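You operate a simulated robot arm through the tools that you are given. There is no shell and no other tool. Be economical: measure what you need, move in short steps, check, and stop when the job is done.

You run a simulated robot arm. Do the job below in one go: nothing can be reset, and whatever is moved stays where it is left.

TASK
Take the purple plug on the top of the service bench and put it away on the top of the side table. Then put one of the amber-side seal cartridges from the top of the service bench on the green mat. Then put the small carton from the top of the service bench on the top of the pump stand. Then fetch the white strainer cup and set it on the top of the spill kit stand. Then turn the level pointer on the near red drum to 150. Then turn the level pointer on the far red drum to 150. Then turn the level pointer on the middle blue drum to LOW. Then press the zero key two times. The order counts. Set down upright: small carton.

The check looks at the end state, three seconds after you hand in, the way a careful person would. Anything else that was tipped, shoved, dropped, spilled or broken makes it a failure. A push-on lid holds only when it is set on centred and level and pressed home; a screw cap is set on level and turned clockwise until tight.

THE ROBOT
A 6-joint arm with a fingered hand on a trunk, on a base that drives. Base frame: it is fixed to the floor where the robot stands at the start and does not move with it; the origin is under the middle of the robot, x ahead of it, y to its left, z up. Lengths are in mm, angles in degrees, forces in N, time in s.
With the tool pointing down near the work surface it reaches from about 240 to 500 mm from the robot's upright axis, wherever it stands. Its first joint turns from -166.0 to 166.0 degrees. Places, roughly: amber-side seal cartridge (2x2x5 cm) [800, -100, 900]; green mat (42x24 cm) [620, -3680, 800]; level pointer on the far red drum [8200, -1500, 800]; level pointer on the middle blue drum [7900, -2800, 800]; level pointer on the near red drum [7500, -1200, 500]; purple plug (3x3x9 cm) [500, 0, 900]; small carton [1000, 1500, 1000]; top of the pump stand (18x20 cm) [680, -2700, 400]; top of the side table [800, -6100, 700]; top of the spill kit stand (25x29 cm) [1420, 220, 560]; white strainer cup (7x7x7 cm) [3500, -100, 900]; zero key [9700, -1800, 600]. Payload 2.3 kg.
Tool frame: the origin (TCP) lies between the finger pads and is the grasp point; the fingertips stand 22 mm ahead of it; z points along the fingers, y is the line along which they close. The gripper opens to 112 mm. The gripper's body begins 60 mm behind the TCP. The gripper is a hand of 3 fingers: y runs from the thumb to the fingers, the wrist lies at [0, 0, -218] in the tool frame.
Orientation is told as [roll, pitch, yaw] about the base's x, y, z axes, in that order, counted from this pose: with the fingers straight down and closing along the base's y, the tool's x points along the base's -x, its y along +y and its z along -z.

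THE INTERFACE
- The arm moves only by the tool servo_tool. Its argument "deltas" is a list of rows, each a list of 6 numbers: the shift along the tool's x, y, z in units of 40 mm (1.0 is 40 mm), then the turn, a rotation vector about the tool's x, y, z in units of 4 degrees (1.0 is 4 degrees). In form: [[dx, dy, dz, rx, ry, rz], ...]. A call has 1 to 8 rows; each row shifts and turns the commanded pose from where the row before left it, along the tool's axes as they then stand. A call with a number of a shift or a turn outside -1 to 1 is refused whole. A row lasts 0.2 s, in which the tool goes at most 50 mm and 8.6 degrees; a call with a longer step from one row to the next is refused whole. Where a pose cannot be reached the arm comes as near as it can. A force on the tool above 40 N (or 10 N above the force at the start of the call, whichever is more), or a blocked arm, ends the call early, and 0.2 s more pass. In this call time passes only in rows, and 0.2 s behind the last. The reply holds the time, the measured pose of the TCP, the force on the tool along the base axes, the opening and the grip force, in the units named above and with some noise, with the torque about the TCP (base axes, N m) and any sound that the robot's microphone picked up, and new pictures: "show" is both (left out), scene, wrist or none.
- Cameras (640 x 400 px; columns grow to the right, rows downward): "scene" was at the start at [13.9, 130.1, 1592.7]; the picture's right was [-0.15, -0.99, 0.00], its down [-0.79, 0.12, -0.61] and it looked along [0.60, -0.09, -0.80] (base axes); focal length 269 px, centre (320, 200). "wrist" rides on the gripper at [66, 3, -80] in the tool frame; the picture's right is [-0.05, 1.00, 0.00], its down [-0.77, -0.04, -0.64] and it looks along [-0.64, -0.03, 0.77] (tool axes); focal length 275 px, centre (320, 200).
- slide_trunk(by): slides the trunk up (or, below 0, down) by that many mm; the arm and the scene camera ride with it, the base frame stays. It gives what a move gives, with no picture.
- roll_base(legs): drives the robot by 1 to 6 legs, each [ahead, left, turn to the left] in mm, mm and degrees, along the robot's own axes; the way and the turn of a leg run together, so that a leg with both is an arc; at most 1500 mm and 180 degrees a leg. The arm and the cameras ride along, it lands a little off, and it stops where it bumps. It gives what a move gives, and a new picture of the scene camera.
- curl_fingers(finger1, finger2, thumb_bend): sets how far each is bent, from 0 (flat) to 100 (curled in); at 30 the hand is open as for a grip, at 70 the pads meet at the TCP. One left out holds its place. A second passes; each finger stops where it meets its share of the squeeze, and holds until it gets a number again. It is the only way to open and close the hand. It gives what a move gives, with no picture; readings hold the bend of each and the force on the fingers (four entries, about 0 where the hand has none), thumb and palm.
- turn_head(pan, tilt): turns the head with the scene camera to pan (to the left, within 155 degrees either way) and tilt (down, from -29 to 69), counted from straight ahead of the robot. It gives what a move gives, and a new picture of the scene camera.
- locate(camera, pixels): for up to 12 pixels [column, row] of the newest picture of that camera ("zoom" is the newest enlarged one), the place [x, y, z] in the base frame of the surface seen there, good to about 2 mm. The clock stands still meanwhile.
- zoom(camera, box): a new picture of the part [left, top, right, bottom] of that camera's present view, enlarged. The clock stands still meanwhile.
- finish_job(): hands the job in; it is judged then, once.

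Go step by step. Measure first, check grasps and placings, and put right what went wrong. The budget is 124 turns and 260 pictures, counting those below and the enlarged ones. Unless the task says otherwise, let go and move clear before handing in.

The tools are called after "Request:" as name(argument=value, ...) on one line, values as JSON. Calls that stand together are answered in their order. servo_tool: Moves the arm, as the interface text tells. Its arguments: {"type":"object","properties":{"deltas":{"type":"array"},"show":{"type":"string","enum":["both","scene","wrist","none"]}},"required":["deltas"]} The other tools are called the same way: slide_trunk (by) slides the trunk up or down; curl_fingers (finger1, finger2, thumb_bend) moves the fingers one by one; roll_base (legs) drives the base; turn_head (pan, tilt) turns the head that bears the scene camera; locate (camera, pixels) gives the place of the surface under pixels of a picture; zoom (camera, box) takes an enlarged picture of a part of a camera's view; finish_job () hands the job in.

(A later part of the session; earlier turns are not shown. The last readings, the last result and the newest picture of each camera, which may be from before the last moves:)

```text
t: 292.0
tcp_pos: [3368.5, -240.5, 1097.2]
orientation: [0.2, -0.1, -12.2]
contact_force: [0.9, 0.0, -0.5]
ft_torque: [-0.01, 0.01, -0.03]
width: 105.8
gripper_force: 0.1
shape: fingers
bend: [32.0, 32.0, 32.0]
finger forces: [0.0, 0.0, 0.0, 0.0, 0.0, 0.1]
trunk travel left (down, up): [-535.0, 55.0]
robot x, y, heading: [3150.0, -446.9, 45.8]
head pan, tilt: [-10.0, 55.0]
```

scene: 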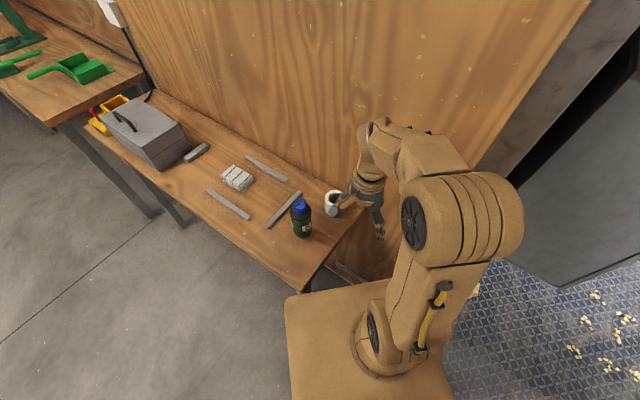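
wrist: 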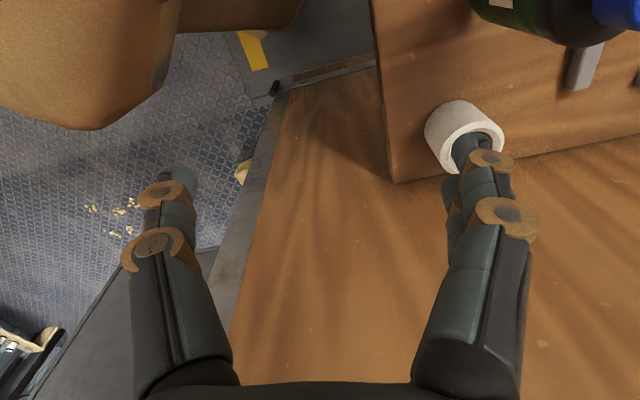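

Cup rim visible at (427–503,~140) in the wrist view. Locating it precisely.

Request:
locate(camera="wrist", pixels=[[430, 145], [499, 132], [465, 125], [448, 165], [445, 110], [480, 118], [390, 180], [560, 150], [430, 185], [440, 150]])

Request:
zoom(camera="wrist", box=[400, 80, 520, 200])

```text
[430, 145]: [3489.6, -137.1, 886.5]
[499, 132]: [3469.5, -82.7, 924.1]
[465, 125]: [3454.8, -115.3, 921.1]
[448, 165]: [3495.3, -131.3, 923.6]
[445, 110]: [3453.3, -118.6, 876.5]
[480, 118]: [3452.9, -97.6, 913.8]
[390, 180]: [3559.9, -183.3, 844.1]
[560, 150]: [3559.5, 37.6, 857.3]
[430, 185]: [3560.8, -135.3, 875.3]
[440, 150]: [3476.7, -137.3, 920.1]
```

```text
3.33 times, centred on (460, 140) of wrist
```

zoom: 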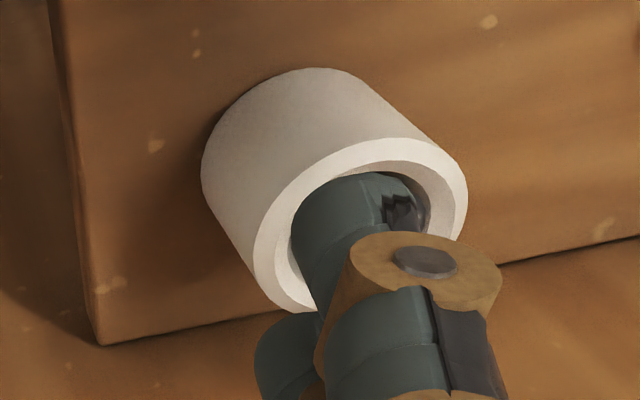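

Cup centre ≈ (3487,-103), top 925. Finishing the turn and moving above it at height.

Request:
servo_tool(deltas=[[0, 0, 0, 0, 0, -1], [0, 0, 0, 0, 0, -1], [0, 0, 0, 0, 0, -1], [-0.74, 0.86, 0, 0, 0, 0], [-0.74, 0.86, 0, 0, 0, 0], [-0.74, 0.86, 0, 0, 0, 0], [-0.74, 0.86, 0, 0, 0, 0], [0, 0, 0.8, 0, 0, 0]], show="both")

```text
t: 293.8
tcp_pos: [3484.9, -102.7, 1063.4]
orientation: [0.1, -0.1, -0.1]
contact_force: [0.5, 0.8, -0.5]
ft_torque: [-0.03, -0.03, 0.0]
width: 105.8
gripper_force: 0.1
shape: fingers
bend: [32.0, 32.0, 32.0]
finger forces: [0.0, 0.0, 0.0, 0.0, 0.1, 0.0]
trunk travel left (down, up): [-535.0, 55.0]
robot x, y, heading: [3152.0, -446.4, 45.7]
head pan, tilt: [-10.0, 55.0]
```

scene: 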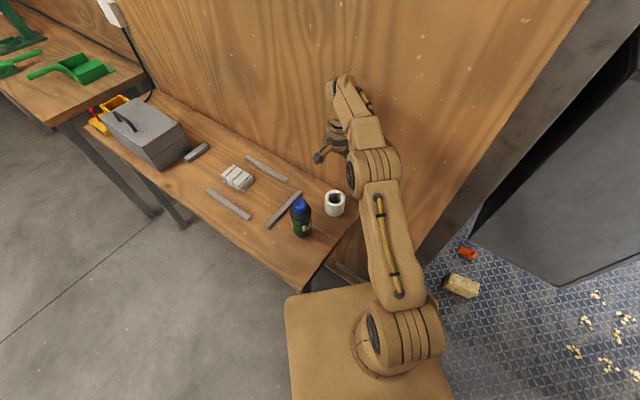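
wrist: 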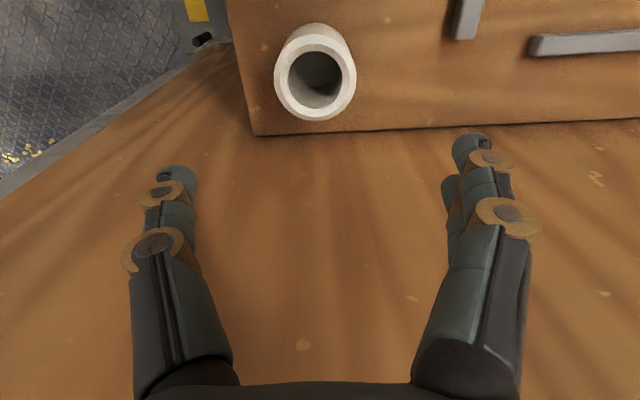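

Request:
locate(camera="wrist", pixels=[[278, 75], [353, 75], [315, 113], [318, 40], [315, 47], [300, 30], [340, 32], [282, 55], [348, 55]])

```text
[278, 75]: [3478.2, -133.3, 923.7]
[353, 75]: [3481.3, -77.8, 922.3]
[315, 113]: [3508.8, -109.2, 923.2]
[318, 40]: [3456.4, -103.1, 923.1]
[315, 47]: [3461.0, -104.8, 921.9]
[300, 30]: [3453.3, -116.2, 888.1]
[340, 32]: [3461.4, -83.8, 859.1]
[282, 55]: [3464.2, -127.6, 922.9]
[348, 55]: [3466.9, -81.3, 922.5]
```

Cup centre (3481.5,-105). Small correction and descending to grip.

Request:
servo_tool(deltas=[[0.09, -0.07, 0.9, 0, 0, 0], [0, 0, 1, 0, 0, 0], [0, 0, 1, 0, 0, 0], [0, 0, 0.8, 0, 0, 0], [0, 0, 0.5, 0, 0, 0]], show="wrist")

```text
t: 295.0
tcp_pos: [3483.8, -104.3, 899.6]
orientation: [0.1, 0.0, -0.3]
contact_force: [0.2, -0.8, 0.2]
ft_torque: [-0.01, 0.01, -0.02]
width: 105.7
gripper_force: 0.1
shape: fingers
bend: [32.0, 32.0, 32.0]
finger forces: [0.0, 0.1, 0.1, 0.1, 0.0, 0.0]
trunk travel left (down, up): [-535.0, 55.0]
robot x, y, heading: [3152.8, -449.5, 45.8]
head pan, tilt: [-10.0, 55.0]
```

wrist: 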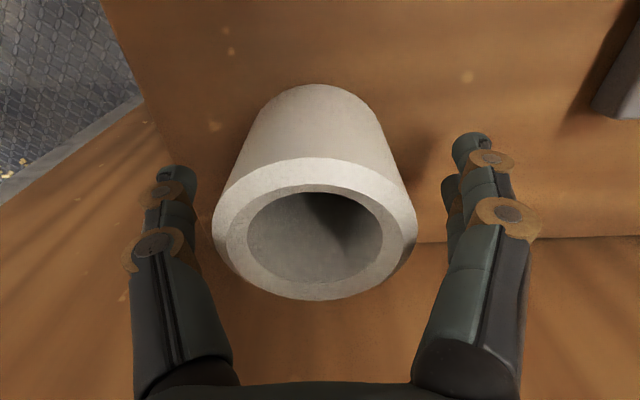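

Request:
servo_tool(deltas=[[0, 0, 0.2, 0, 0, 0]], show="none")

Request:
curl_fingers(finger1=70, finger2=70, thumb_bend=70)

Request:
locate(camera="wrist", pixels=[[320, 70], [180, 90], [400, 120]])

Request:
servo_tool(deltas=[[0, 0, -0.5, 0, 0, 0], [0, 0, -0.8, 0, 0, 0], [0, 0, -1, 0, 0, 0], [0, 0, -1, 0, 0, 0], [0, 0, -1, 0, 0, 0], [0, 0, -0.8, 0, 0, 0]], show="both")

```text
t: 295.4
tcp_pos: [3482.9, -104.6, 892.3]
orientation: [0.1, -0.1, -0.2]
contact_force: [-0.8, -0.8, 0.6]
ft_torque: [0.02, -0.01, -0.01]
width: 106.1
gripper_force: 0.0
shape: fingers
bend: [32.0, 32.0, 32.0]
finger forces: [0.1, 0.1, 0.0, 0.0, 0.0, 0.0]
trunk travel left (down, up): [-535.0, 55.0]
robot x, y, heading: [3151.3, -450.7, 45.8]
head pan, tilt: [-10.0, 55.0]
```

```text
t: 296.4
tcp_pos: [3483.6, -104.2, 891.9]
orientation: [0.1, 0.0, -0.3]
contact_force: [-0.4, 0.2, 0.7]
ft_torque: [-0.01, 0.04, 0.0]
width: 53.0
gripper_force: 18.5
shape: fingers
bend: [52.0, 52.0, 56.0]
finger forces: [9.2, 9.6, 0.0, 0.0, 18.4, 0.0]
trunk travel left (down, up): [-535.0, 55.0]
robot x, y, heading: [3148.9, -443.9, 45.7]
head pan, tilt: [-10.0, 55.0]
```

```text
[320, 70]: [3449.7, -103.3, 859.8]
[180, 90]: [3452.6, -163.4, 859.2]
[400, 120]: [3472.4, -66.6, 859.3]
```

```text
t: 297.8
tcp_pos: [3486.1, -104.1, 1096.7]
orientation: [0.1, -0.1, -0.3]
contact_force: [-0.3, -0.5, -0.6]
ft_torque: [0.03, 0.0, 0.0]
width: 53.2
gripper_force: 18.6
shape: fingers
bend: [52.0, 53.0, 56.0]
finger forces: [8.9, 9.5, 0.0, 0.1, 18.4, 0.0]
trunk travel left (down, up): [-535.0, 55.0]
robot x, y, heading: [3151.2, -444.0, 45.8]
head pan, tilt: [-10.0, 55.0]
```

scene: 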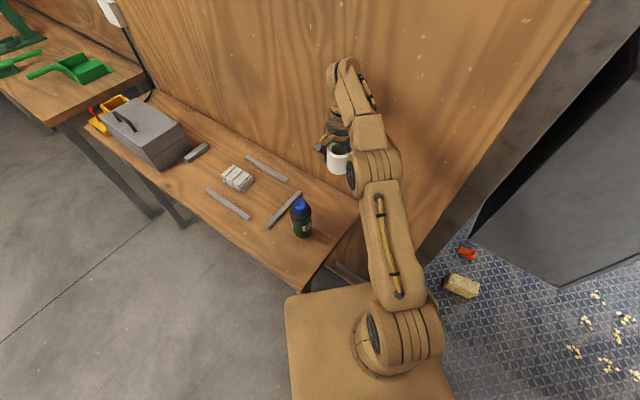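
wrist: 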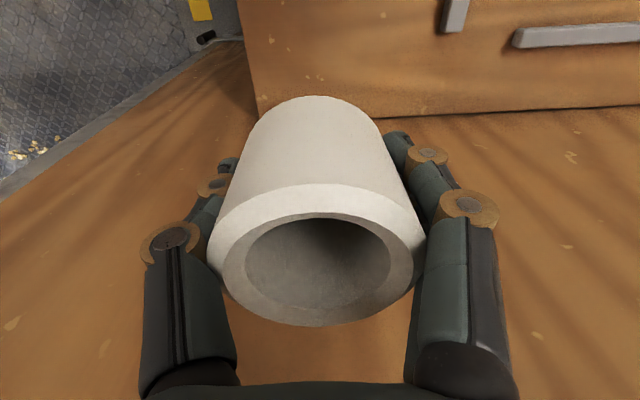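

The cup is held (base 32 mm below TCP). Retracting, backing out, and driving to the back side of the spill kit stand.

Request:
servo_tool(deltas=[[0.74, -0.86, 0, 0, 0, 0], [0.74, -0.86, 0, 0, 0, 0], [0.74, -0.86, 0, 0, 0, 0], [0.74, -0.86, 0, 0, 0, 0]], show="none")

Request:
roll_base(legs=[[-600, 0, 0], [0, 0, 134.3], [550, 0, 0], [0, -1090, 0]])

Request:
turn_head(pan=0, tilt=50)

```text
t: 298.8
tcp_pos: [3361.8, -241.6, 1094.7]
orientation: [0.2, -0.1, -0.3]
contact_force: [0.2, -0.4, -0.7]
ft_torque: [0.03, -0.03, 0.0]
width: 53.0
gripper_force: 18.6
shape: fingers
bend: [53.0, 53.0, 56.0]
finger forces: [9.0, 9.6, 0.0, 0.1, 18.3, 0.0]
trunk travel left (down, up): [-535.0, 55.0]
robot x, y, heading: [3148.7, -450.9, 45.6]
head pan, tilt: [-10.0, 55.0]
```

```text
t: 315.8
tcp_pos: [1898.7, 251.7, 1094.8]
orientation: [0.1, 0.0, 132.4]
contact_force: [-0.7, 0.1, -0.2]
ft_torque: [0.03, -0.01, 0.01]
width: 52.4
gripper_force: 18.7
shape: fingers
bend: [53.0, 53.0, 56.0]
finger forces: [8.9, 9.4, 0.1, 0.0, 17.8, 0.1]
trunk travel left (down, up): [-535.0, 55.0]
robot x, y, heading: [2197.3, 233.9, 178.4]
head pan, tilt: [-10.0, 55.0]
```

scene: 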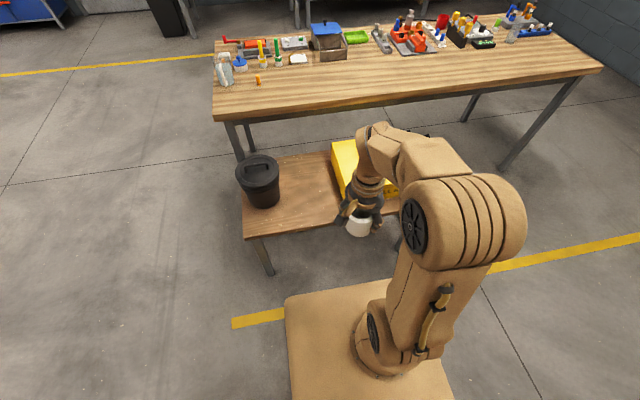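

```text
t: 316.5
tcp_pos: [1899.7, 250.5, 1095.1]
orientation: [0.1, 0.0, 132.4]
contact_force: [-0.7, -0.7, -0.7]
ft_torque: [0.0, -0.03, 0.0]
width: 52.5
gripper_force: 18.6
shape: fingers
bend: [53.0, 53.0, 56.0]
finger forces: [8.8, 9.3, 0.0, 0.1, 17.9, 0.0]
trunk travel left (down, up): [-535.0, 55.0]
robot x, y, heading: [2194.5, 235.9, 178.5]
head pan, tilt: [0.0, 50.0]
```

scene: 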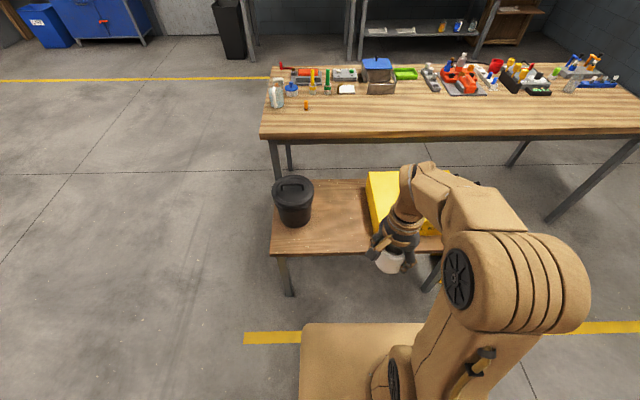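

Request:
locate(camera="scene", pixels=[[345, 215], [272, 253], [310, 210], [312, 180], [370, 215], [367, 180], [345, 250], [340, 185], [295, 222], [320, 222], [375, 250], [385, 130]])

```text
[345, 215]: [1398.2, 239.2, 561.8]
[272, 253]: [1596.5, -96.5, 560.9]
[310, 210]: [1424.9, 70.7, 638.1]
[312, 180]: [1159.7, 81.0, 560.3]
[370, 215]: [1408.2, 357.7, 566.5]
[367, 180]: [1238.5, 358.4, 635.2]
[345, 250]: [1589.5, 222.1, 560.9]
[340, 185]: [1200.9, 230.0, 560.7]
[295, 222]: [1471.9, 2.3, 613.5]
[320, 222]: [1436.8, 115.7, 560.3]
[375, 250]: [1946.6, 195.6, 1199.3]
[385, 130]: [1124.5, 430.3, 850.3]
```

Free spot around (1435,222) on the stand (z 561), between the bucket (y≤80) and the yellow box (y≥357). Driving in and lowering the trunk.

Request:
roll_base(legs=[[0, 0, 1.5], [0, 12, 0], [325, 0, 0]])

Request:
slide_trunk(by=-330)

Request:
turn_head(pan=0, tilt=58)

```text
t: 319.3
tcp_pos: [1574.8, 234.3, 1095.2]
orientation: [0.0, 0.0, 133.6]
contact_force: [-0.2, -0.2, -1.2]
ft_torque: [0.02, -0.03, 0.01]
width: 52.8
gripper_force: 18.4
shape: fingers
bend: [53.0, 53.0, 56.0]
finger forces: [8.9, 9.4, 0.1, 0.1, 17.9, 0.0]
trunk travel left (down, up): [-535.0, 55.0]
robot x, y, heading: [1867.7, 221.5, 179.4]
head pan, tilt: [0.0, 50.0]
```

scene: 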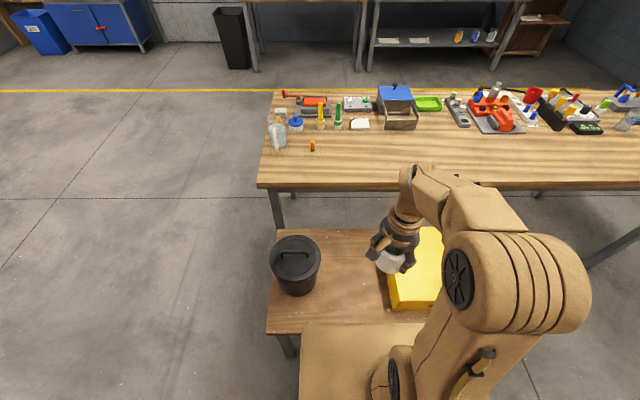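

```text
t: 322.6
tcp_pos: [1575.4, 234.4, 765.3]
orientation: [0.1, 0.1, 133.7]
contact_force: [0.9, 0.4, -0.7]
ft_torque: [0.01, -0.02, 0.0]
width: 52.4
gripper_force: 18.2
shape: fingers
bend: [53.0, 53.0, 56.0]
finger forces: [9.0, 9.4, 0.0, 0.1, 17.8, 0.0]
trunk travel left (down, up): [-205.0, 385.0]
robot x, y, heading: [1868.8, 225.2, 179.5]
head pan, tilt: [0.0, 50.0]
```

```text
t: 323.3
tcp_pos: [1575.5, 232.7, 764.1]
orientation: [0.1, 0.0, 133.6]
contact_force: [0.3, 0.3, -0.7]
ft_torque: [0.04, -0.03, -0.01]
width: 52.5
gripper_force: 18.6
shape: fingers
bend: [53.0, 53.0, 56.0]
finger forces: [8.9, 9.3, 0.0, 0.1, 17.7, 0.0]
trunk travel left (down, up): [-205.0, 385.0]
robot x, y, heading: [1870.0, 223.1, 179.6]
head pan, tilt: [0.0, 58.0]
```

scene: 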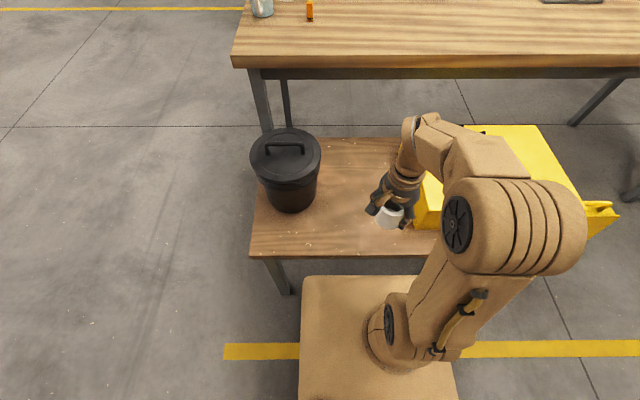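

Request:
servo_tool(deltas=[[-0.52, 0.67, 0, 0, 0, 0], [-0.52, 0.67, 0, 0, 0, 0], [-0.52, 0.67, 0.3, 0, 0, 0], [-0.52, 0.67, 0.5, 0, 0, 0], [0, 0, 1, 0, 0, 0], [0, 0, 1, 0, 0, 0], [0, 0, 0.8, 0, 0, 0], [0, 0, 0.45, 0, 0, 0]])

```text
t: 325.1
tcp_pos: [1442.2, 221.1, 599.4]
orientation: [0.1, 0.0, 133.6]
contact_force: [0.7, -0.9, -0.5]
ft_torque: [0.01, -0.01, -0.01]
width: 52.3
gripper_force: 17.5
shape: fingers
bend: [53.0, 53.0, 56.0]
finger forces: [8.6, 9.3, 0.0, 0.0, 17.7, 0.0]
trunk travel left (down, up): [-205.0, 385.0]
robot x, y, heading: [1870.2, 221.9, 179.6]
head pan, tilt: [0.0, 58.0]
```

scene: 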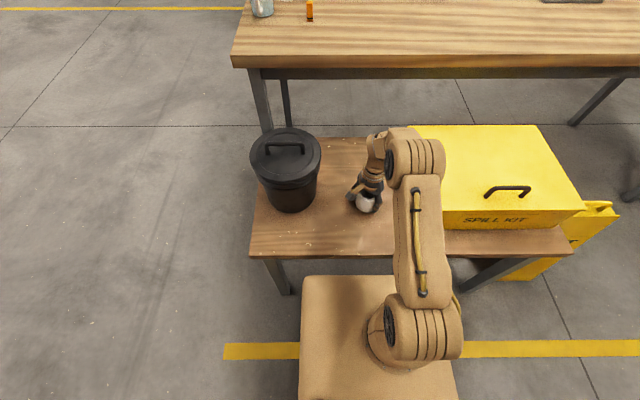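
wrist: 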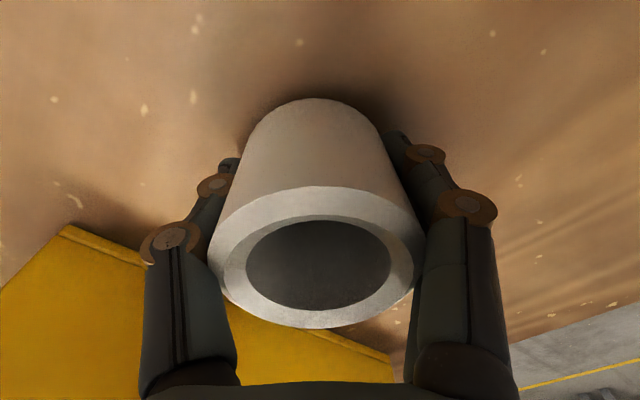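

About 6 mm to go. Lowering until contact.

Request:
servo_tool(deltas=[[0, 0, 0.12, 0, 0, 0], [0, 0, 0.05, 0, 0, 0]], show="none")

```text
t: 325.7
tcp_pos: [1441.1, 222.7, 597.0]
orientation: [0.1, 0.0, 133.6]
contact_force: [-0.2, 0.9, -0.9]
ft_torque: [-0.01, -0.02, 0.02]
width: 52.3
gripper_force: 17.5
shape: fingers
bend: [53.0, 53.0, 56.0]
finger forces: [8.7, 9.3, 0.0, 0.0, 17.8, 0.1]
trunk travel left (down, up): [-205.0, 385.0]
robot x, y, heading: [1867.6, 225.6, 179.6]
head pan, tilt: [0.0, 58.0]
```

Request:
servo_tool(deltas=[[0, 0, 0.05, 0, 0, 0], [0, 0, 0.03, 0, 0, 0]], show="none")

```text
t: 326.3
tcp_pos: [1441.2, 222.4, 593.6]
orientation: [0.1, 0.0, 133.5]
contact_force: [-0.4, -0.4, 0.1]
ft_torque: [0.0, 0.0, -0.02]
width: 52.2
gripper_force: 18.2
shape: fingers
bend: [53.0, 53.0, 56.0]
finger forces: [8.6, 9.3, 0.0, 0.1, 17.8, 0.0]
trunk travel left (down, up): [-205.0, 385.0]
robot x, y, heading: [1869.6, 226.2, 179.6]
head pan, tilt: [0.0, 58.0]
```

Request:
servo_tool(deltas=[[0, 0, 0.03, 0, 0, 0], [0, 0, 0.03, 0, 0, 0]], show="none")

Request:
curl_fingers(finger1=33, finger2=33, thumb_bend=33)

Request:
servo_tool(deltas=[[0, 0, -0.6, 0, 0, 0], [0, 0, -1, 0, 0, 0], [0, 0, -1, 0, 0, 0], [0, 0, -1, 0, 0, 0], [0.52, -0.67, -0.5, 0, 0, 0], [0.52, -0.67, 0, 0, 0, 0], [0.52, -0.67, 0, 0, 0, 0], [0.3, -0.4, 0, 0, 0, 0]])

```text
t: 326.9
tcp_pos: [1440.8, 220.3, 591.2]
orientation: [0.1, -0.1, 133.5]
contact_force: [0.4, 1.4, 2.7]
ft_torque: [-0.02, 0.07, 0.0]
width: 52.3
gripper_force: 18.6
shape: fingers
bend: [53.0, 53.0, 56.0]
finger forces: [8.5, 9.6, 0.0, 0.0, 19.3, 0.0]
trunk travel left (down, up): [-205.0, 385.0]
robot x, y, heading: [1869.5, 224.5, 179.6]
head pan, tilt: [0.0, 58.0]
```

```text
t: 327.9
tcp_pos: [1441.3, 220.3, 590.6]
orientation: [0.2, 0.0, 133.6]
contact_force: [-0.6, 0.1, -0.5]
ft_torque: [0.0, -0.01, 0.01]
width: 103.0
gripper_force: 0.0
shape: fingers
bend: [33.0, 33.0, 33.0]
finger forces: [0.1, 0.1, 0.0, 0.0, 0.1, 0.0]
trunk travel left (down, up): [-205.0, 385.0]
robot x, y, heading: [1867.1, 221.2, 179.5]
head pan, tilt: [0.0, 58.0]
```

```text
t: 329.7
tcp_pos: [1562.4, 232.4, 755.1]
orientation: [0.1, 0.0, 133.5]
contact_force: [0.1, 0.1, -0.2]
ft_torque: [0.01, -0.04, -0.03]
width: 103.3
gripper_force: 0.2
shape: fingers
bend: [33.0, 33.0, 33.0]
finger forces: [0.0, 0.0, 0.0, 0.0, 0.0, 0.1]
trunk travel left (down, up): [-205.0, 385.0]
robot x, y, heading: [1870.2, 222.8, 179.6]
head pan, tilt: [0.0, 58.0]
```

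scene: 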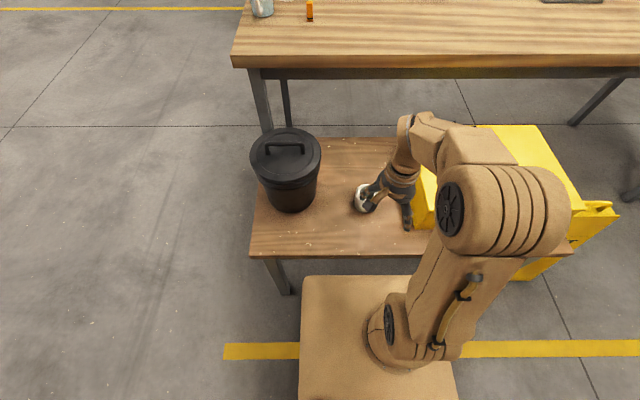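
wrist: 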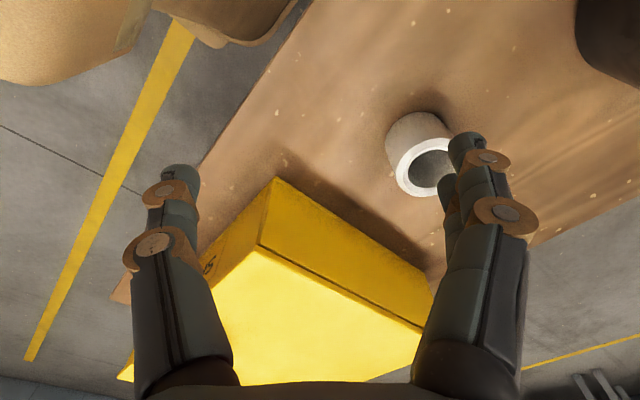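

The cup stands on the spill kit stand at (418,150) in the wrist view. Next the drums, far ahead in x; backing off and looking toward them.

Request:
roll_base(legs=[[-430, 0, 0.4], [0, 1400, 0], [0, 300, 0], [0, 0, 180]])

Request:
slide_trunk(by=330)

Request:
turn_head(pan=0, tilt=15)

```text
t: 347.9
tcp_pos: [2599.7, -1481.1, 755.3]
orientation: [0.1, 0.0, -46.7]
contact_force: [0.4, -0.6, -0.6]
ft_torque: [0.01, 0.0, 0.0]
width: 103.0
gripper_force: 0.0
shape: fingers
bend: [33.0, 33.0, 33.0]
finger forces: [0.1, 0.0, 0.1, 0.2, 0.1, 0.0]
trunk travel left (down, up): [-205.0, 385.0]
robot x, y, heading: [2292.5, -1470.9, -0.3]
head pan, tilt: [0.0, 58.0]
```

scene: 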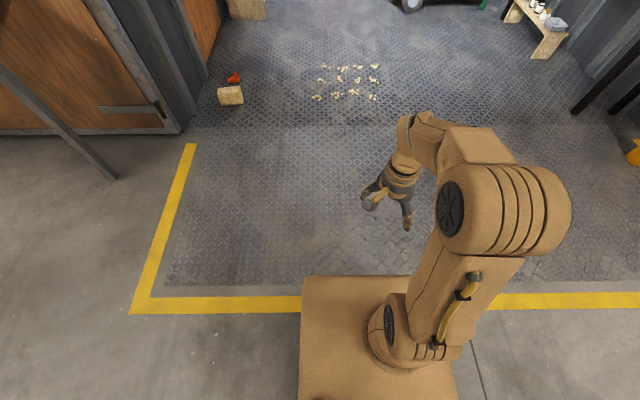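

```text
t: 351.1
tcp_pos: [2600.6, -1481.3, 1084.9]
orientation: [0.1, 0.1, -46.7]
contact_force: [-0.1, -0.4, -1.0]
ft_torque: [0.01, 0.01, -0.05]
width: 103.2
gripper_force: 0.0
shape: fingers
bend: [33.0, 33.0, 33.0]
finger forces: [0.1, 0.0, 0.0, 0.0, 0.1, 0.0]
trunk travel left (down, up): [-535.0, 55.0]
robot x, y, heading: [2290.3, -1472.9, -0.6]
head pan, tilt: [0.0, 58.0]
```

```text
t: 352.2
tcp_pos: [2600.4, -1481.8, 1086.2]
orientation: [0.0, 0.0, -46.8]
contact_force: [-0.1, 0.2, 0.8]
ft_torque: [-0.02, -0.01, -0.01]
width: 103.1
gripper_force: 0.0
shape: fingers
bend: [33.0, 33.0, 33.0]
finger forces: [0.0, 0.1, 0.0, 0.0, 0.0, 0.1]
trunk travel left (down, up): [-535.0, 55.0]
robot x, y, heading: [2292.4, -1470.8, -0.4]
head pan, tilt: [0.0, 15.0]
```

scene: 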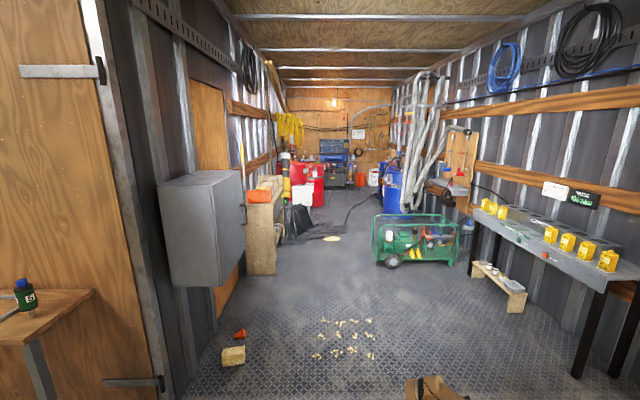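

The shed opens ahead: loose chips at (345,340), a block at (233,355), generator at (415,240), red drums (305,185) and blue drums (393,185). Measuring the passage.

Request:
locate(camera="scene", pixels=[[320, 322], [372, 320], [315, 358], [372, 360], [233, 362], [375, 262], [300, 235], [332, 238], [305, 205], [390, 205], [350, 200], [265, 270]])

Request:
zoom(camera="scene", box=[240, 120, 480, 290])

```text
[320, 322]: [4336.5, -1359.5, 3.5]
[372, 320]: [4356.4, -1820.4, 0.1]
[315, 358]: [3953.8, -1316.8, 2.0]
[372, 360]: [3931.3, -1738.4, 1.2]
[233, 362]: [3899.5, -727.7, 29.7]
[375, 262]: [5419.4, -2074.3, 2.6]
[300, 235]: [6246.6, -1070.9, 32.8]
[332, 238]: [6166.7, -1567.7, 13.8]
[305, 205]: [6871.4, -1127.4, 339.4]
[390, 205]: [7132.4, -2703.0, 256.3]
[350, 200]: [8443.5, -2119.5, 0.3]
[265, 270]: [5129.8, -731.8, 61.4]
```

```text
2.35 times, centred on (360, 205) of scene
```

zoom: 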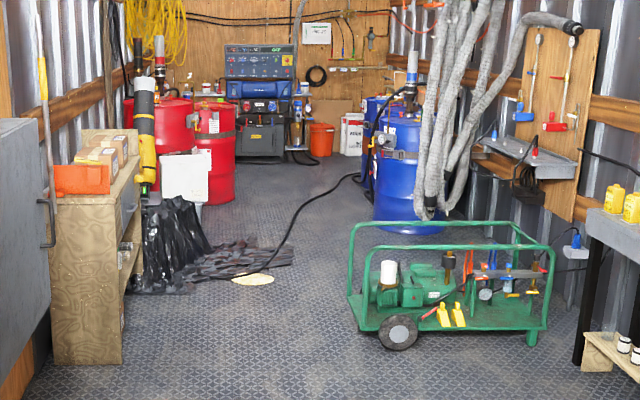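

Request:
locate(camera="zoom", pixels=[[293, 250], [253, 280], [200, 285], [290, 235], [350, 320], [352, 230], [398, 340], [270, 260], [330, 195], [380, 225], [235, 195], [250, 150]])

Request:
locate(camera="scene", pixels=[[345, 322], [358, 340], [345, 350], [335, 335]])

```text
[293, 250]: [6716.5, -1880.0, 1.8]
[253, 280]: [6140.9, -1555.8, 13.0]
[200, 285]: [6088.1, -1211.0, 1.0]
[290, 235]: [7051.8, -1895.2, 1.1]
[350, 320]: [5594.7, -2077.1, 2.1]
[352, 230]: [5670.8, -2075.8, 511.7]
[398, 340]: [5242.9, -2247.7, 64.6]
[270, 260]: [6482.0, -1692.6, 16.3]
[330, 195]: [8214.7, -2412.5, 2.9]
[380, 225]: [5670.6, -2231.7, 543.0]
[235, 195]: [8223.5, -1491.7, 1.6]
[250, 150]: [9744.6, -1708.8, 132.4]
```

```text
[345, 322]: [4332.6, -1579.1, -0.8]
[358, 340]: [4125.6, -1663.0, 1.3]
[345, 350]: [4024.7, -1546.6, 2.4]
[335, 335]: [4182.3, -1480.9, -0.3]
```

Chips span x 3930–4360, y -1310…-1830; passing them at y≈-2170, then shifting to y≈-1830 to get between the generator (y≤-2075) and the tarp/puddle (y≥-1600).

Request:
roll_base(legs=[[0, 0, 0.4], [0, -710, 0], [1500, 0, 0], [1000, 0, 0]])

```text
t: 368.4
tcp_pos: [5128.9, -2210.4, 1085.2]
orientation: [0.1, 0.0, -45.9]
contact_force: [1.0, 0.3, 0.2]
ft_torque: [-0.02, -0.01, 0.0]
width: 103.0
gripper_force: 0.0
shape: fingers
bend: [33.0, 33.0, 33.0]
finger forces: [0.0, 0.0, 0.0, 0.1, 0.1, 0.0]
trunk travel left (down, up): [-535.0, 55.0]
robot x, y, heading: [4814.6, -2204.1, 0.2]
head pan, tilt: [0.0, 15.0]
```

scene: 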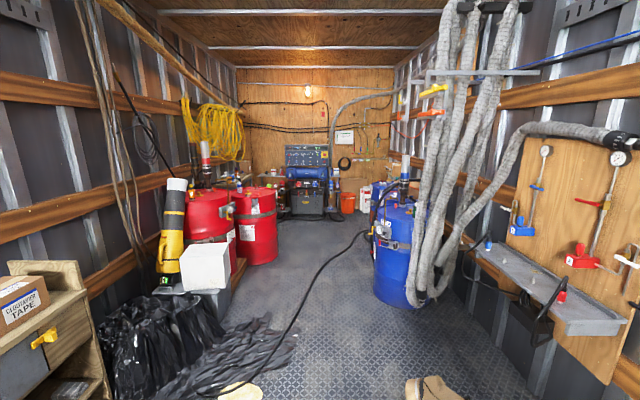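

Strafing left to the corridor centre and looking down at the passage.

Request:
roll_base(legs=[[0, 370, 0]])

Request:
turn_head(pan=0, tilt=38)

```text
t: 370.8
tcp_pos: [5126.8, -1843.7, 1085.9]
orientation: [0.0, 0.1, -45.9]
contact_force: [-0.2, -0.5, -0.1]
ft_torque: [0.0, 0.01, -0.02]
width: 103.1
gripper_force: 0.0
shape: fingers
bend: [33.0, 33.0, 33.0]
finger forces: [0.1, 0.0, 0.0, 0.0, 0.0, 0.0]
trunk travel left (down, up): [-535.0, 55.0]
robot x, y, heading: [4819.6, -1839.3, 0.3]
head pan, tilt: [0.0, 15.0]
```

scene: 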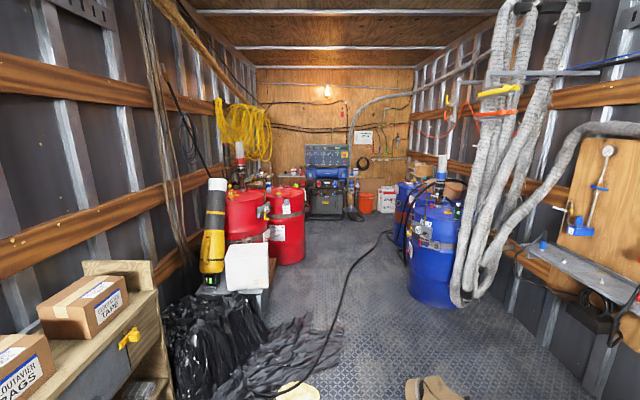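

```text
t: 371.6
tcp_pos: [5127.6, -1844.7, 1085.8]
orientation: [0.1, 0.0, -45.9]
contact_force: [0.2, -0.4, 0.9]
ft_torque: [-0.03, 0.02, 0.04]
width: 103.0
gripper_force: 0.1
shape: fingers
bend: [33.0, 33.0, 33.0]
finger forces: [0.0, 0.0, 0.0, 0.1, 0.0, 0.1]
trunk travel left (down, up): [-535.0, 55.0]
robot x, y, heading: [4822.1, -1841.0, 0.2]
head pan, tilt: [0.0, 38.0]
```

scene: 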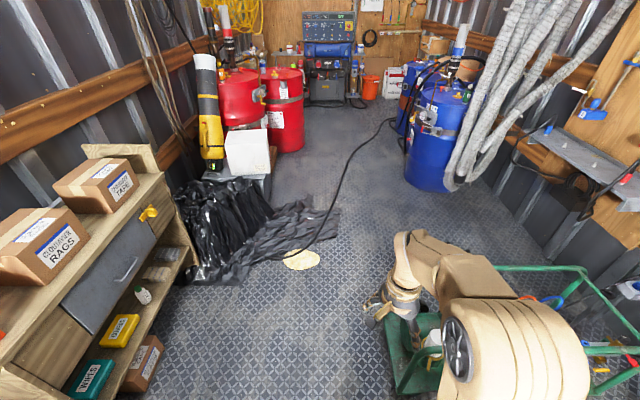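

Request:
locate(camera="scene", pixels=[[318, 262], [338, 212], [335, 235], [315, 245], [335, 205], [350, 165], [385, 122], [398, 345], [395, 300], [285, 145], [440, 185], [250, 170]])

Request:
zoom(camera="scene", box=[180, 0, 500, 200])

```text
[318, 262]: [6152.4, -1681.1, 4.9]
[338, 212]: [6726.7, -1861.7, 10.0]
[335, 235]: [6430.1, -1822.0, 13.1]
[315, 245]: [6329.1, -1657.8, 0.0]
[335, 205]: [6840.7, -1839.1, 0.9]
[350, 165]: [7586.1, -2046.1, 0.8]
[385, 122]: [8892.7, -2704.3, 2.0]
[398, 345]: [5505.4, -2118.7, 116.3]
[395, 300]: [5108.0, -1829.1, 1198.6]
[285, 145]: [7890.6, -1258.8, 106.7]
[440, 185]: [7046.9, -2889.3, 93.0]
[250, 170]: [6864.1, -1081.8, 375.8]
```

```text
2.00 times, centred on (340, 100) of scene
```

zoom: 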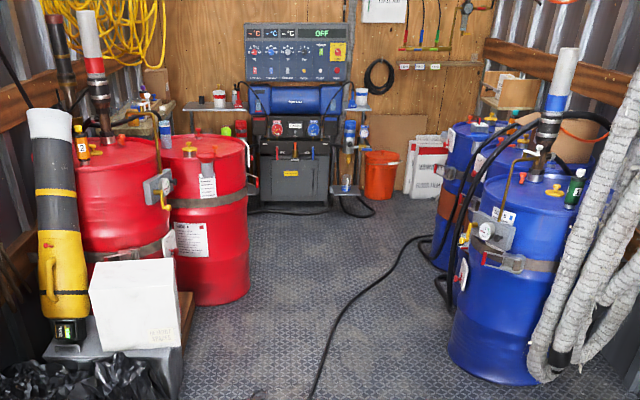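

Request:
locate(camera="scene", pixels=[[497, 269], [560, 268], [585, 275], [640, 345], [388, 335], [410, 315], [505, 268]])

Request:
roll_base(legs=[[0, 20, -0.2], [600, 0, 0]])

```text
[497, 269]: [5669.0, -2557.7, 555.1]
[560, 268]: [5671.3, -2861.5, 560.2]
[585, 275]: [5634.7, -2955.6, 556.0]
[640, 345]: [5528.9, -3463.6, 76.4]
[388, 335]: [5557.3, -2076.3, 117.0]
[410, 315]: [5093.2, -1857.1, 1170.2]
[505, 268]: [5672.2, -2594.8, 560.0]
```

```text
t: 375.5
tcp_pos: [5732.9, -1825.0, 1085.7]
orientation: [0.1, 0.0, -46.0]
contact_force: [-1.1, -0.1, -0.5]
ft_torque: [0.03, -0.02, -0.02]
width: 102.9
gripper_force: 0.1
shape: fingers
bend: [33.0, 33.0, 33.0]
finger forces: [0.1, 0.1, 0.0, 0.0, 0.0, 0.0]
trunk travel left (down, up): [-535.0, 55.0]
robot x, y, heading: [5423.8, -1818.2, 0.0]
head pan, tilt: [0.0, 38.0]
```

scene: 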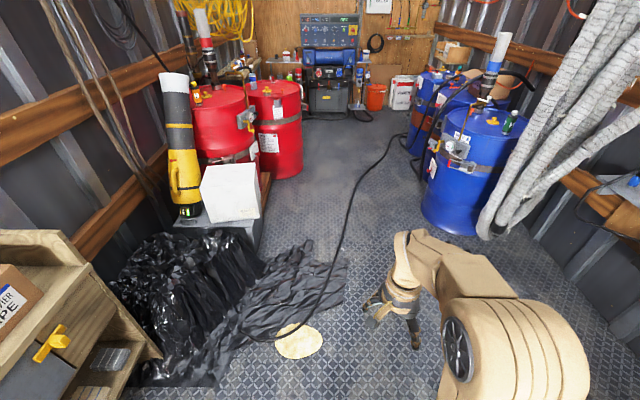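

The generator ends at x≈5680. Easing past it, then right to stay clear of the puddle and tarp.

Request:
roll_base(legs=[[0, -40, 0], [470, 0, 0], [0, -330, 0], [900, 0, 0]])

Request:
turn_head(pan=25, tilt=35)

```text
t: 380.1
tcp_pos: [6228.0, -2061.2, 1084.8]
orientation: [0.2, 0.2, -56.1]
contact_force: [-0.1, -0.2, -0.3]
ft_torque: [-0.01, 0.03, -0.03]
width: 103.2
gripper_force: 0.1
shape: fingers
bend: [33.0, 33.0, 33.0]
finger forces: [0.0, 0.1, 0.1, 0.0, 0.0, 0.0]
trunk travel left (down, up): [-535.0, 55.0]
robot x, y, heading: [5926.0, -1997.5, -9.9]
head pan, tilt: [0.0, 38.0]
stopped in leg 3: the robot was blocked; the commanded pose is now the measured one
```

scene: 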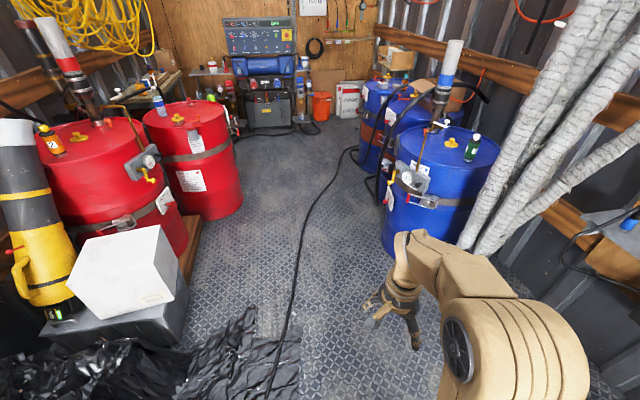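

```text
t: 381.0
tcp_pos: [6227.3, -2059.0, 1085.3]
orientation: [0.1, -0.1, -56.2]
contact_force: [0.5, 0.3, 1.6]
ft_torque: [0.0, 0.0, -0.02]
width: 103.1
gripper_force: 0.1
shape: fingers
bend: [33.0, 33.0, 33.0]
finger forces: [0.0, 0.0, 0.0, 0.1, 0.0, 0.1]
trunk travel left (down, up): [-535.0, 55.0]
robot x, y, heading: [5924.0, -1999.9, -9.9]
head pan, tilt: [25.0, 35.0]
```

scene: 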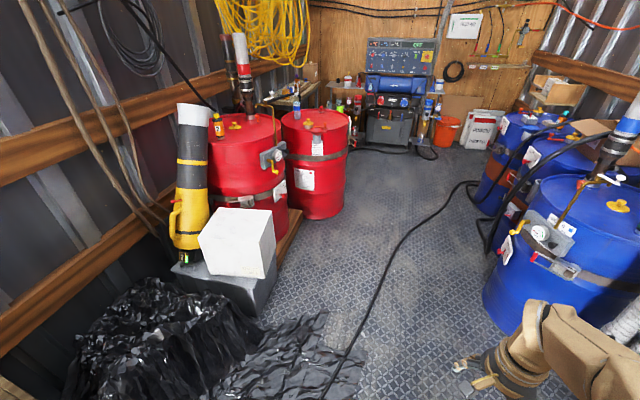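

The right rear corner bumped the generator frame. Easing left, forward clear of it, then straightening; I'll also look back at the generator.

Request:
roll_base(legs=[[0, 30, 0], [270, 0, 0], [0, 0, 9.9], [0, -130, 0]])

Request:
turn_head(pan=-135, tilt=45)

```text
t: 384.9
tcp_pos: [6495.6, -2153.2, 1085.9]
orientation: [0.1, 0.0, -46.6]
contact_force: [-0.5, 0.8, -1.8]
ft_torque: [0.01, -0.01, 0.0]
width: 103.4
gripper_force: 0.0
shape: fingers
bend: [33.0, 33.0, 33.0]
finger forces: [0.1, 0.0, 0.0, 0.0, 0.0, 0.0]
trunk travel left (down, up): [-535.0, 55.0]
robot x, y, heading: [6190.0, -2146.3, -0.4]
head pan, tilt: [25.0, 35.0]
```

scene: 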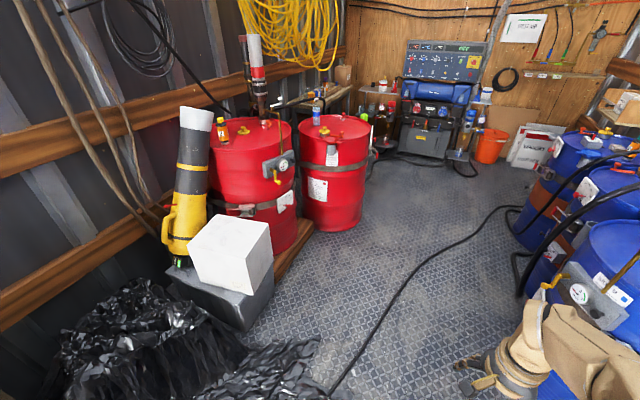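

```text
t: 387.3
tcp_pos: [6494.1, -2153.0, 1085.5]
orientation: [0.1, 0.0, -46.5]
contact_force: [-0.9, 0.8, 0.1]
ft_torque: [0.0, -0.02, -0.02]
width: 103.2
gripper_force: 0.2
shape: fingers
bend: [33.0, 33.0, 33.0]
finger forces: [0.0, 0.0, 0.1, 0.1, 0.1, 0.0]
trunk travel left (down, up): [-535.0, 55.0]
robot x, y, heading: [6186.7, -2148.7, -0.2]
head pan, tilt: [-135.0, 45.0]
```

scene: 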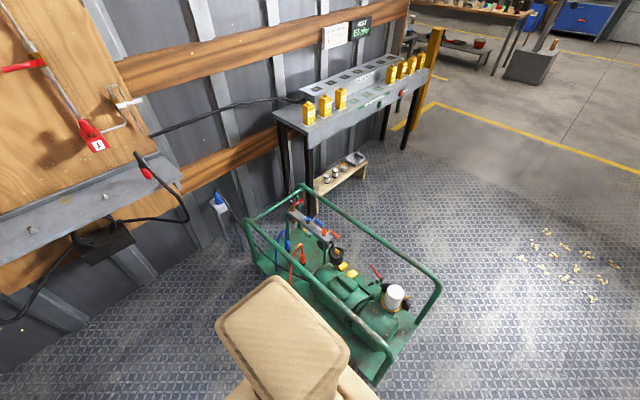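

Request:
locate(camera="scene", pixels=[[391, 345], [375, 380], [300, 188], [247, 222], [438, 285], [393, 298]])

Request:
turn_head(pan=40, tilt=28)

```text
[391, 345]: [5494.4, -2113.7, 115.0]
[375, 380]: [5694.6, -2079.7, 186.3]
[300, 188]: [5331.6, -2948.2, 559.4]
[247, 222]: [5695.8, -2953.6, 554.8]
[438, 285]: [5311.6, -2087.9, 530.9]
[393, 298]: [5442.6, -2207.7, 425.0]
```

```text
t: 390.0
tcp_pos: [6494.9, -2153.6, 1085.4]
orientation: [0.1, 0.2, -46.5]
contact_force: [0.1, -0.5, 1.2]
ft_torque: [-0.02, 0.02, -0.02]
width: 103.2
gripper_force: 0.1
shape: fingers
bend: [33.0, 33.0, 33.0]
finger forces: [0.0, 0.0, 0.1, 0.0, 0.0, 0.0]
trunk travel left (down, up): [-535.0, 55.0]
robot x, y, heading: [6184.2, -2146.0, -0.3]
head pan, tilt: [40.0, 28.0]
```

scene: 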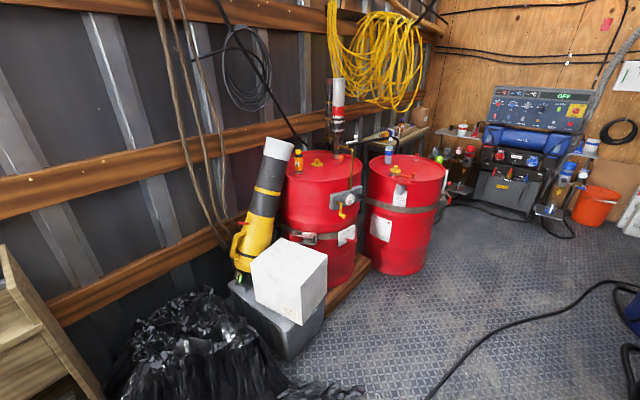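

The generator is unmoved. Now examining the drums' dials.

Request:
zoom(camera="scene", box=[280, 140, 460, 280])

Request:
locate(camera="scene", pixels=[[349, 203], [335, 205], [343, 213], [348, 240], [395, 180], [400, 197], [383, 228], [310, 238], [312, 210], [330, 290], [320, 320], [400, 260]])

```text
2.86 times, centred on (370, 210) of scene
```

zoom: 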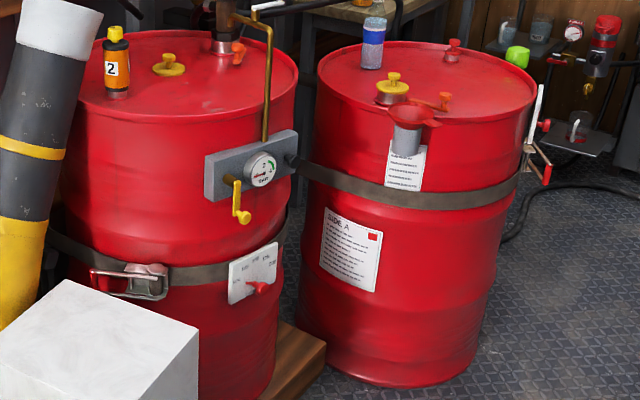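

```text
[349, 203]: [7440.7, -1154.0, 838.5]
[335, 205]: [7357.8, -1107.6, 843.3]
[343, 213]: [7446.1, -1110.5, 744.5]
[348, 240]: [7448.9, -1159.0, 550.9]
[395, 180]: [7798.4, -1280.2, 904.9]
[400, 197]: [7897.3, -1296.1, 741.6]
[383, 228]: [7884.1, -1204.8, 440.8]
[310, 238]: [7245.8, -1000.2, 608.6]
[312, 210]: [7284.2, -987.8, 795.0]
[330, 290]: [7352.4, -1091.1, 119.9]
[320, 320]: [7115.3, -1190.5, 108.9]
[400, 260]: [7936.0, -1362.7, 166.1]
```

The near drum's pointer is the red tab on the white plate at zoom (255,285), z≈540; the far drum's is the white plate at zoom (540,110). Driving closer to face the near drum.

Request:
roll_base(legs=[[800, 0, 0], [0, 0, 90], [0, -450, 0], [330, 0, 0]])

Request:
turn_head(pan=5, tilt=45)

```text
t: 402.1
tcp_pos: [7473.5, -1542.8, 1084.8]
orientation: [0.0, 0.1, 41.1]
contact_force: [-1.0, 0.2, 0.7]
ft_torque: [0.01, 0.02, 0.01]
width: 103.2
gripper_force: 0.0
shape: fingers
bend: [33.0, 33.0, 33.0]
finger forces: [0.1, 0.0, 0.0, 0.0, 0.0, 0.1]
trunk travel left (down, up): [-535.0, 55.0]
robot x, y, heading: [7449.6, -1850.0, 87.3]
head pan, tilt: [40.0, 28.0]
```

scene: 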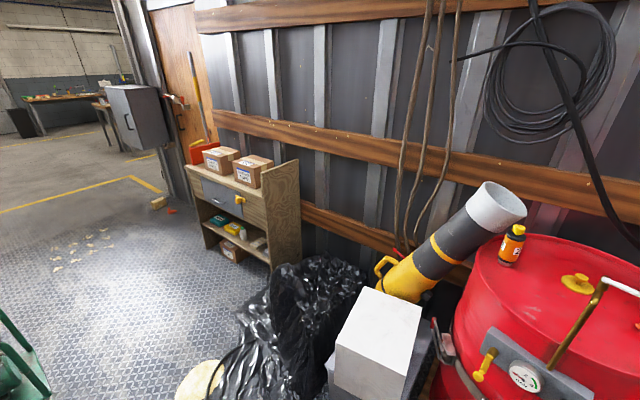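

```text
t: 403.1
tcp_pos: [7472.4, -1540.7, 1085.3]
orientation: [0.1, 0.1, 41.1]
contact_force: [0.2, 0.6, 0.7]
ft_torque: [0.04, 0.0, -0.03]
width: 103.2
gripper_force: 0.1
shape: fingers
bend: [33.0, 33.0, 33.0]
finger forces: [0.1, 0.0, 0.1, 0.0, 0.0, 0.1]
trunk travel left (down, up): [-535.0, 55.0]
robot x, y, heading: [7449.4, -1850.0, 87.2]
head pan, tilt: [5.0, 45.0]
```

scene: 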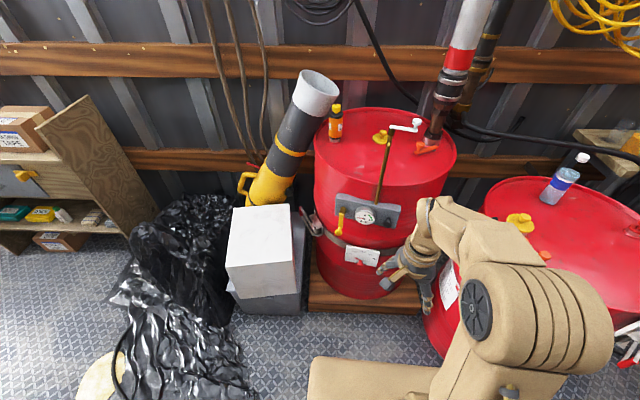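

Request:
zoom(camera="scene", box=[320, 190, 420, 280])

Request:
locate(camera="scene", pixels=[[347, 254], [377, 257], [362, 251], [362, 262], [346, 262], [376, 264], [363, 216], [341, 222], [396, 215], [362, 275], [345, 240], [385, 250]])

```text
4.44 times, centred on (370, 235) of scene
```

zoom: 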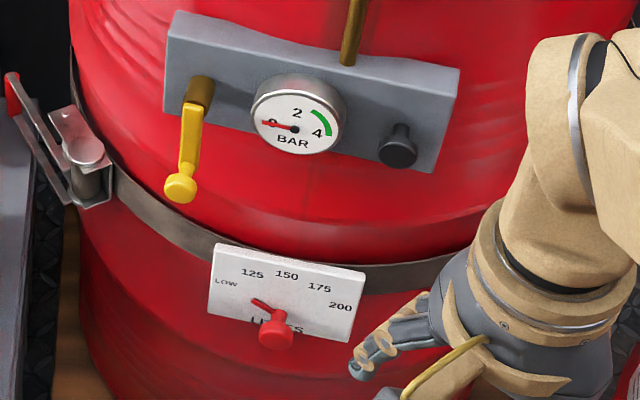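

```text
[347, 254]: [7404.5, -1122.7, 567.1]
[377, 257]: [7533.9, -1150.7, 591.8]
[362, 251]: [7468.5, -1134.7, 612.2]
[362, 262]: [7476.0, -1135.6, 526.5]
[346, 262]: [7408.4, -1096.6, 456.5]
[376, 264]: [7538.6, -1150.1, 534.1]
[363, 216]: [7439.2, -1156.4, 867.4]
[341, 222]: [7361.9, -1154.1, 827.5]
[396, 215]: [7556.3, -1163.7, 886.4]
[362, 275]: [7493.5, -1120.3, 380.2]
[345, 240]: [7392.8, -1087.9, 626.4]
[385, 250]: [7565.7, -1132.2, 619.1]
```

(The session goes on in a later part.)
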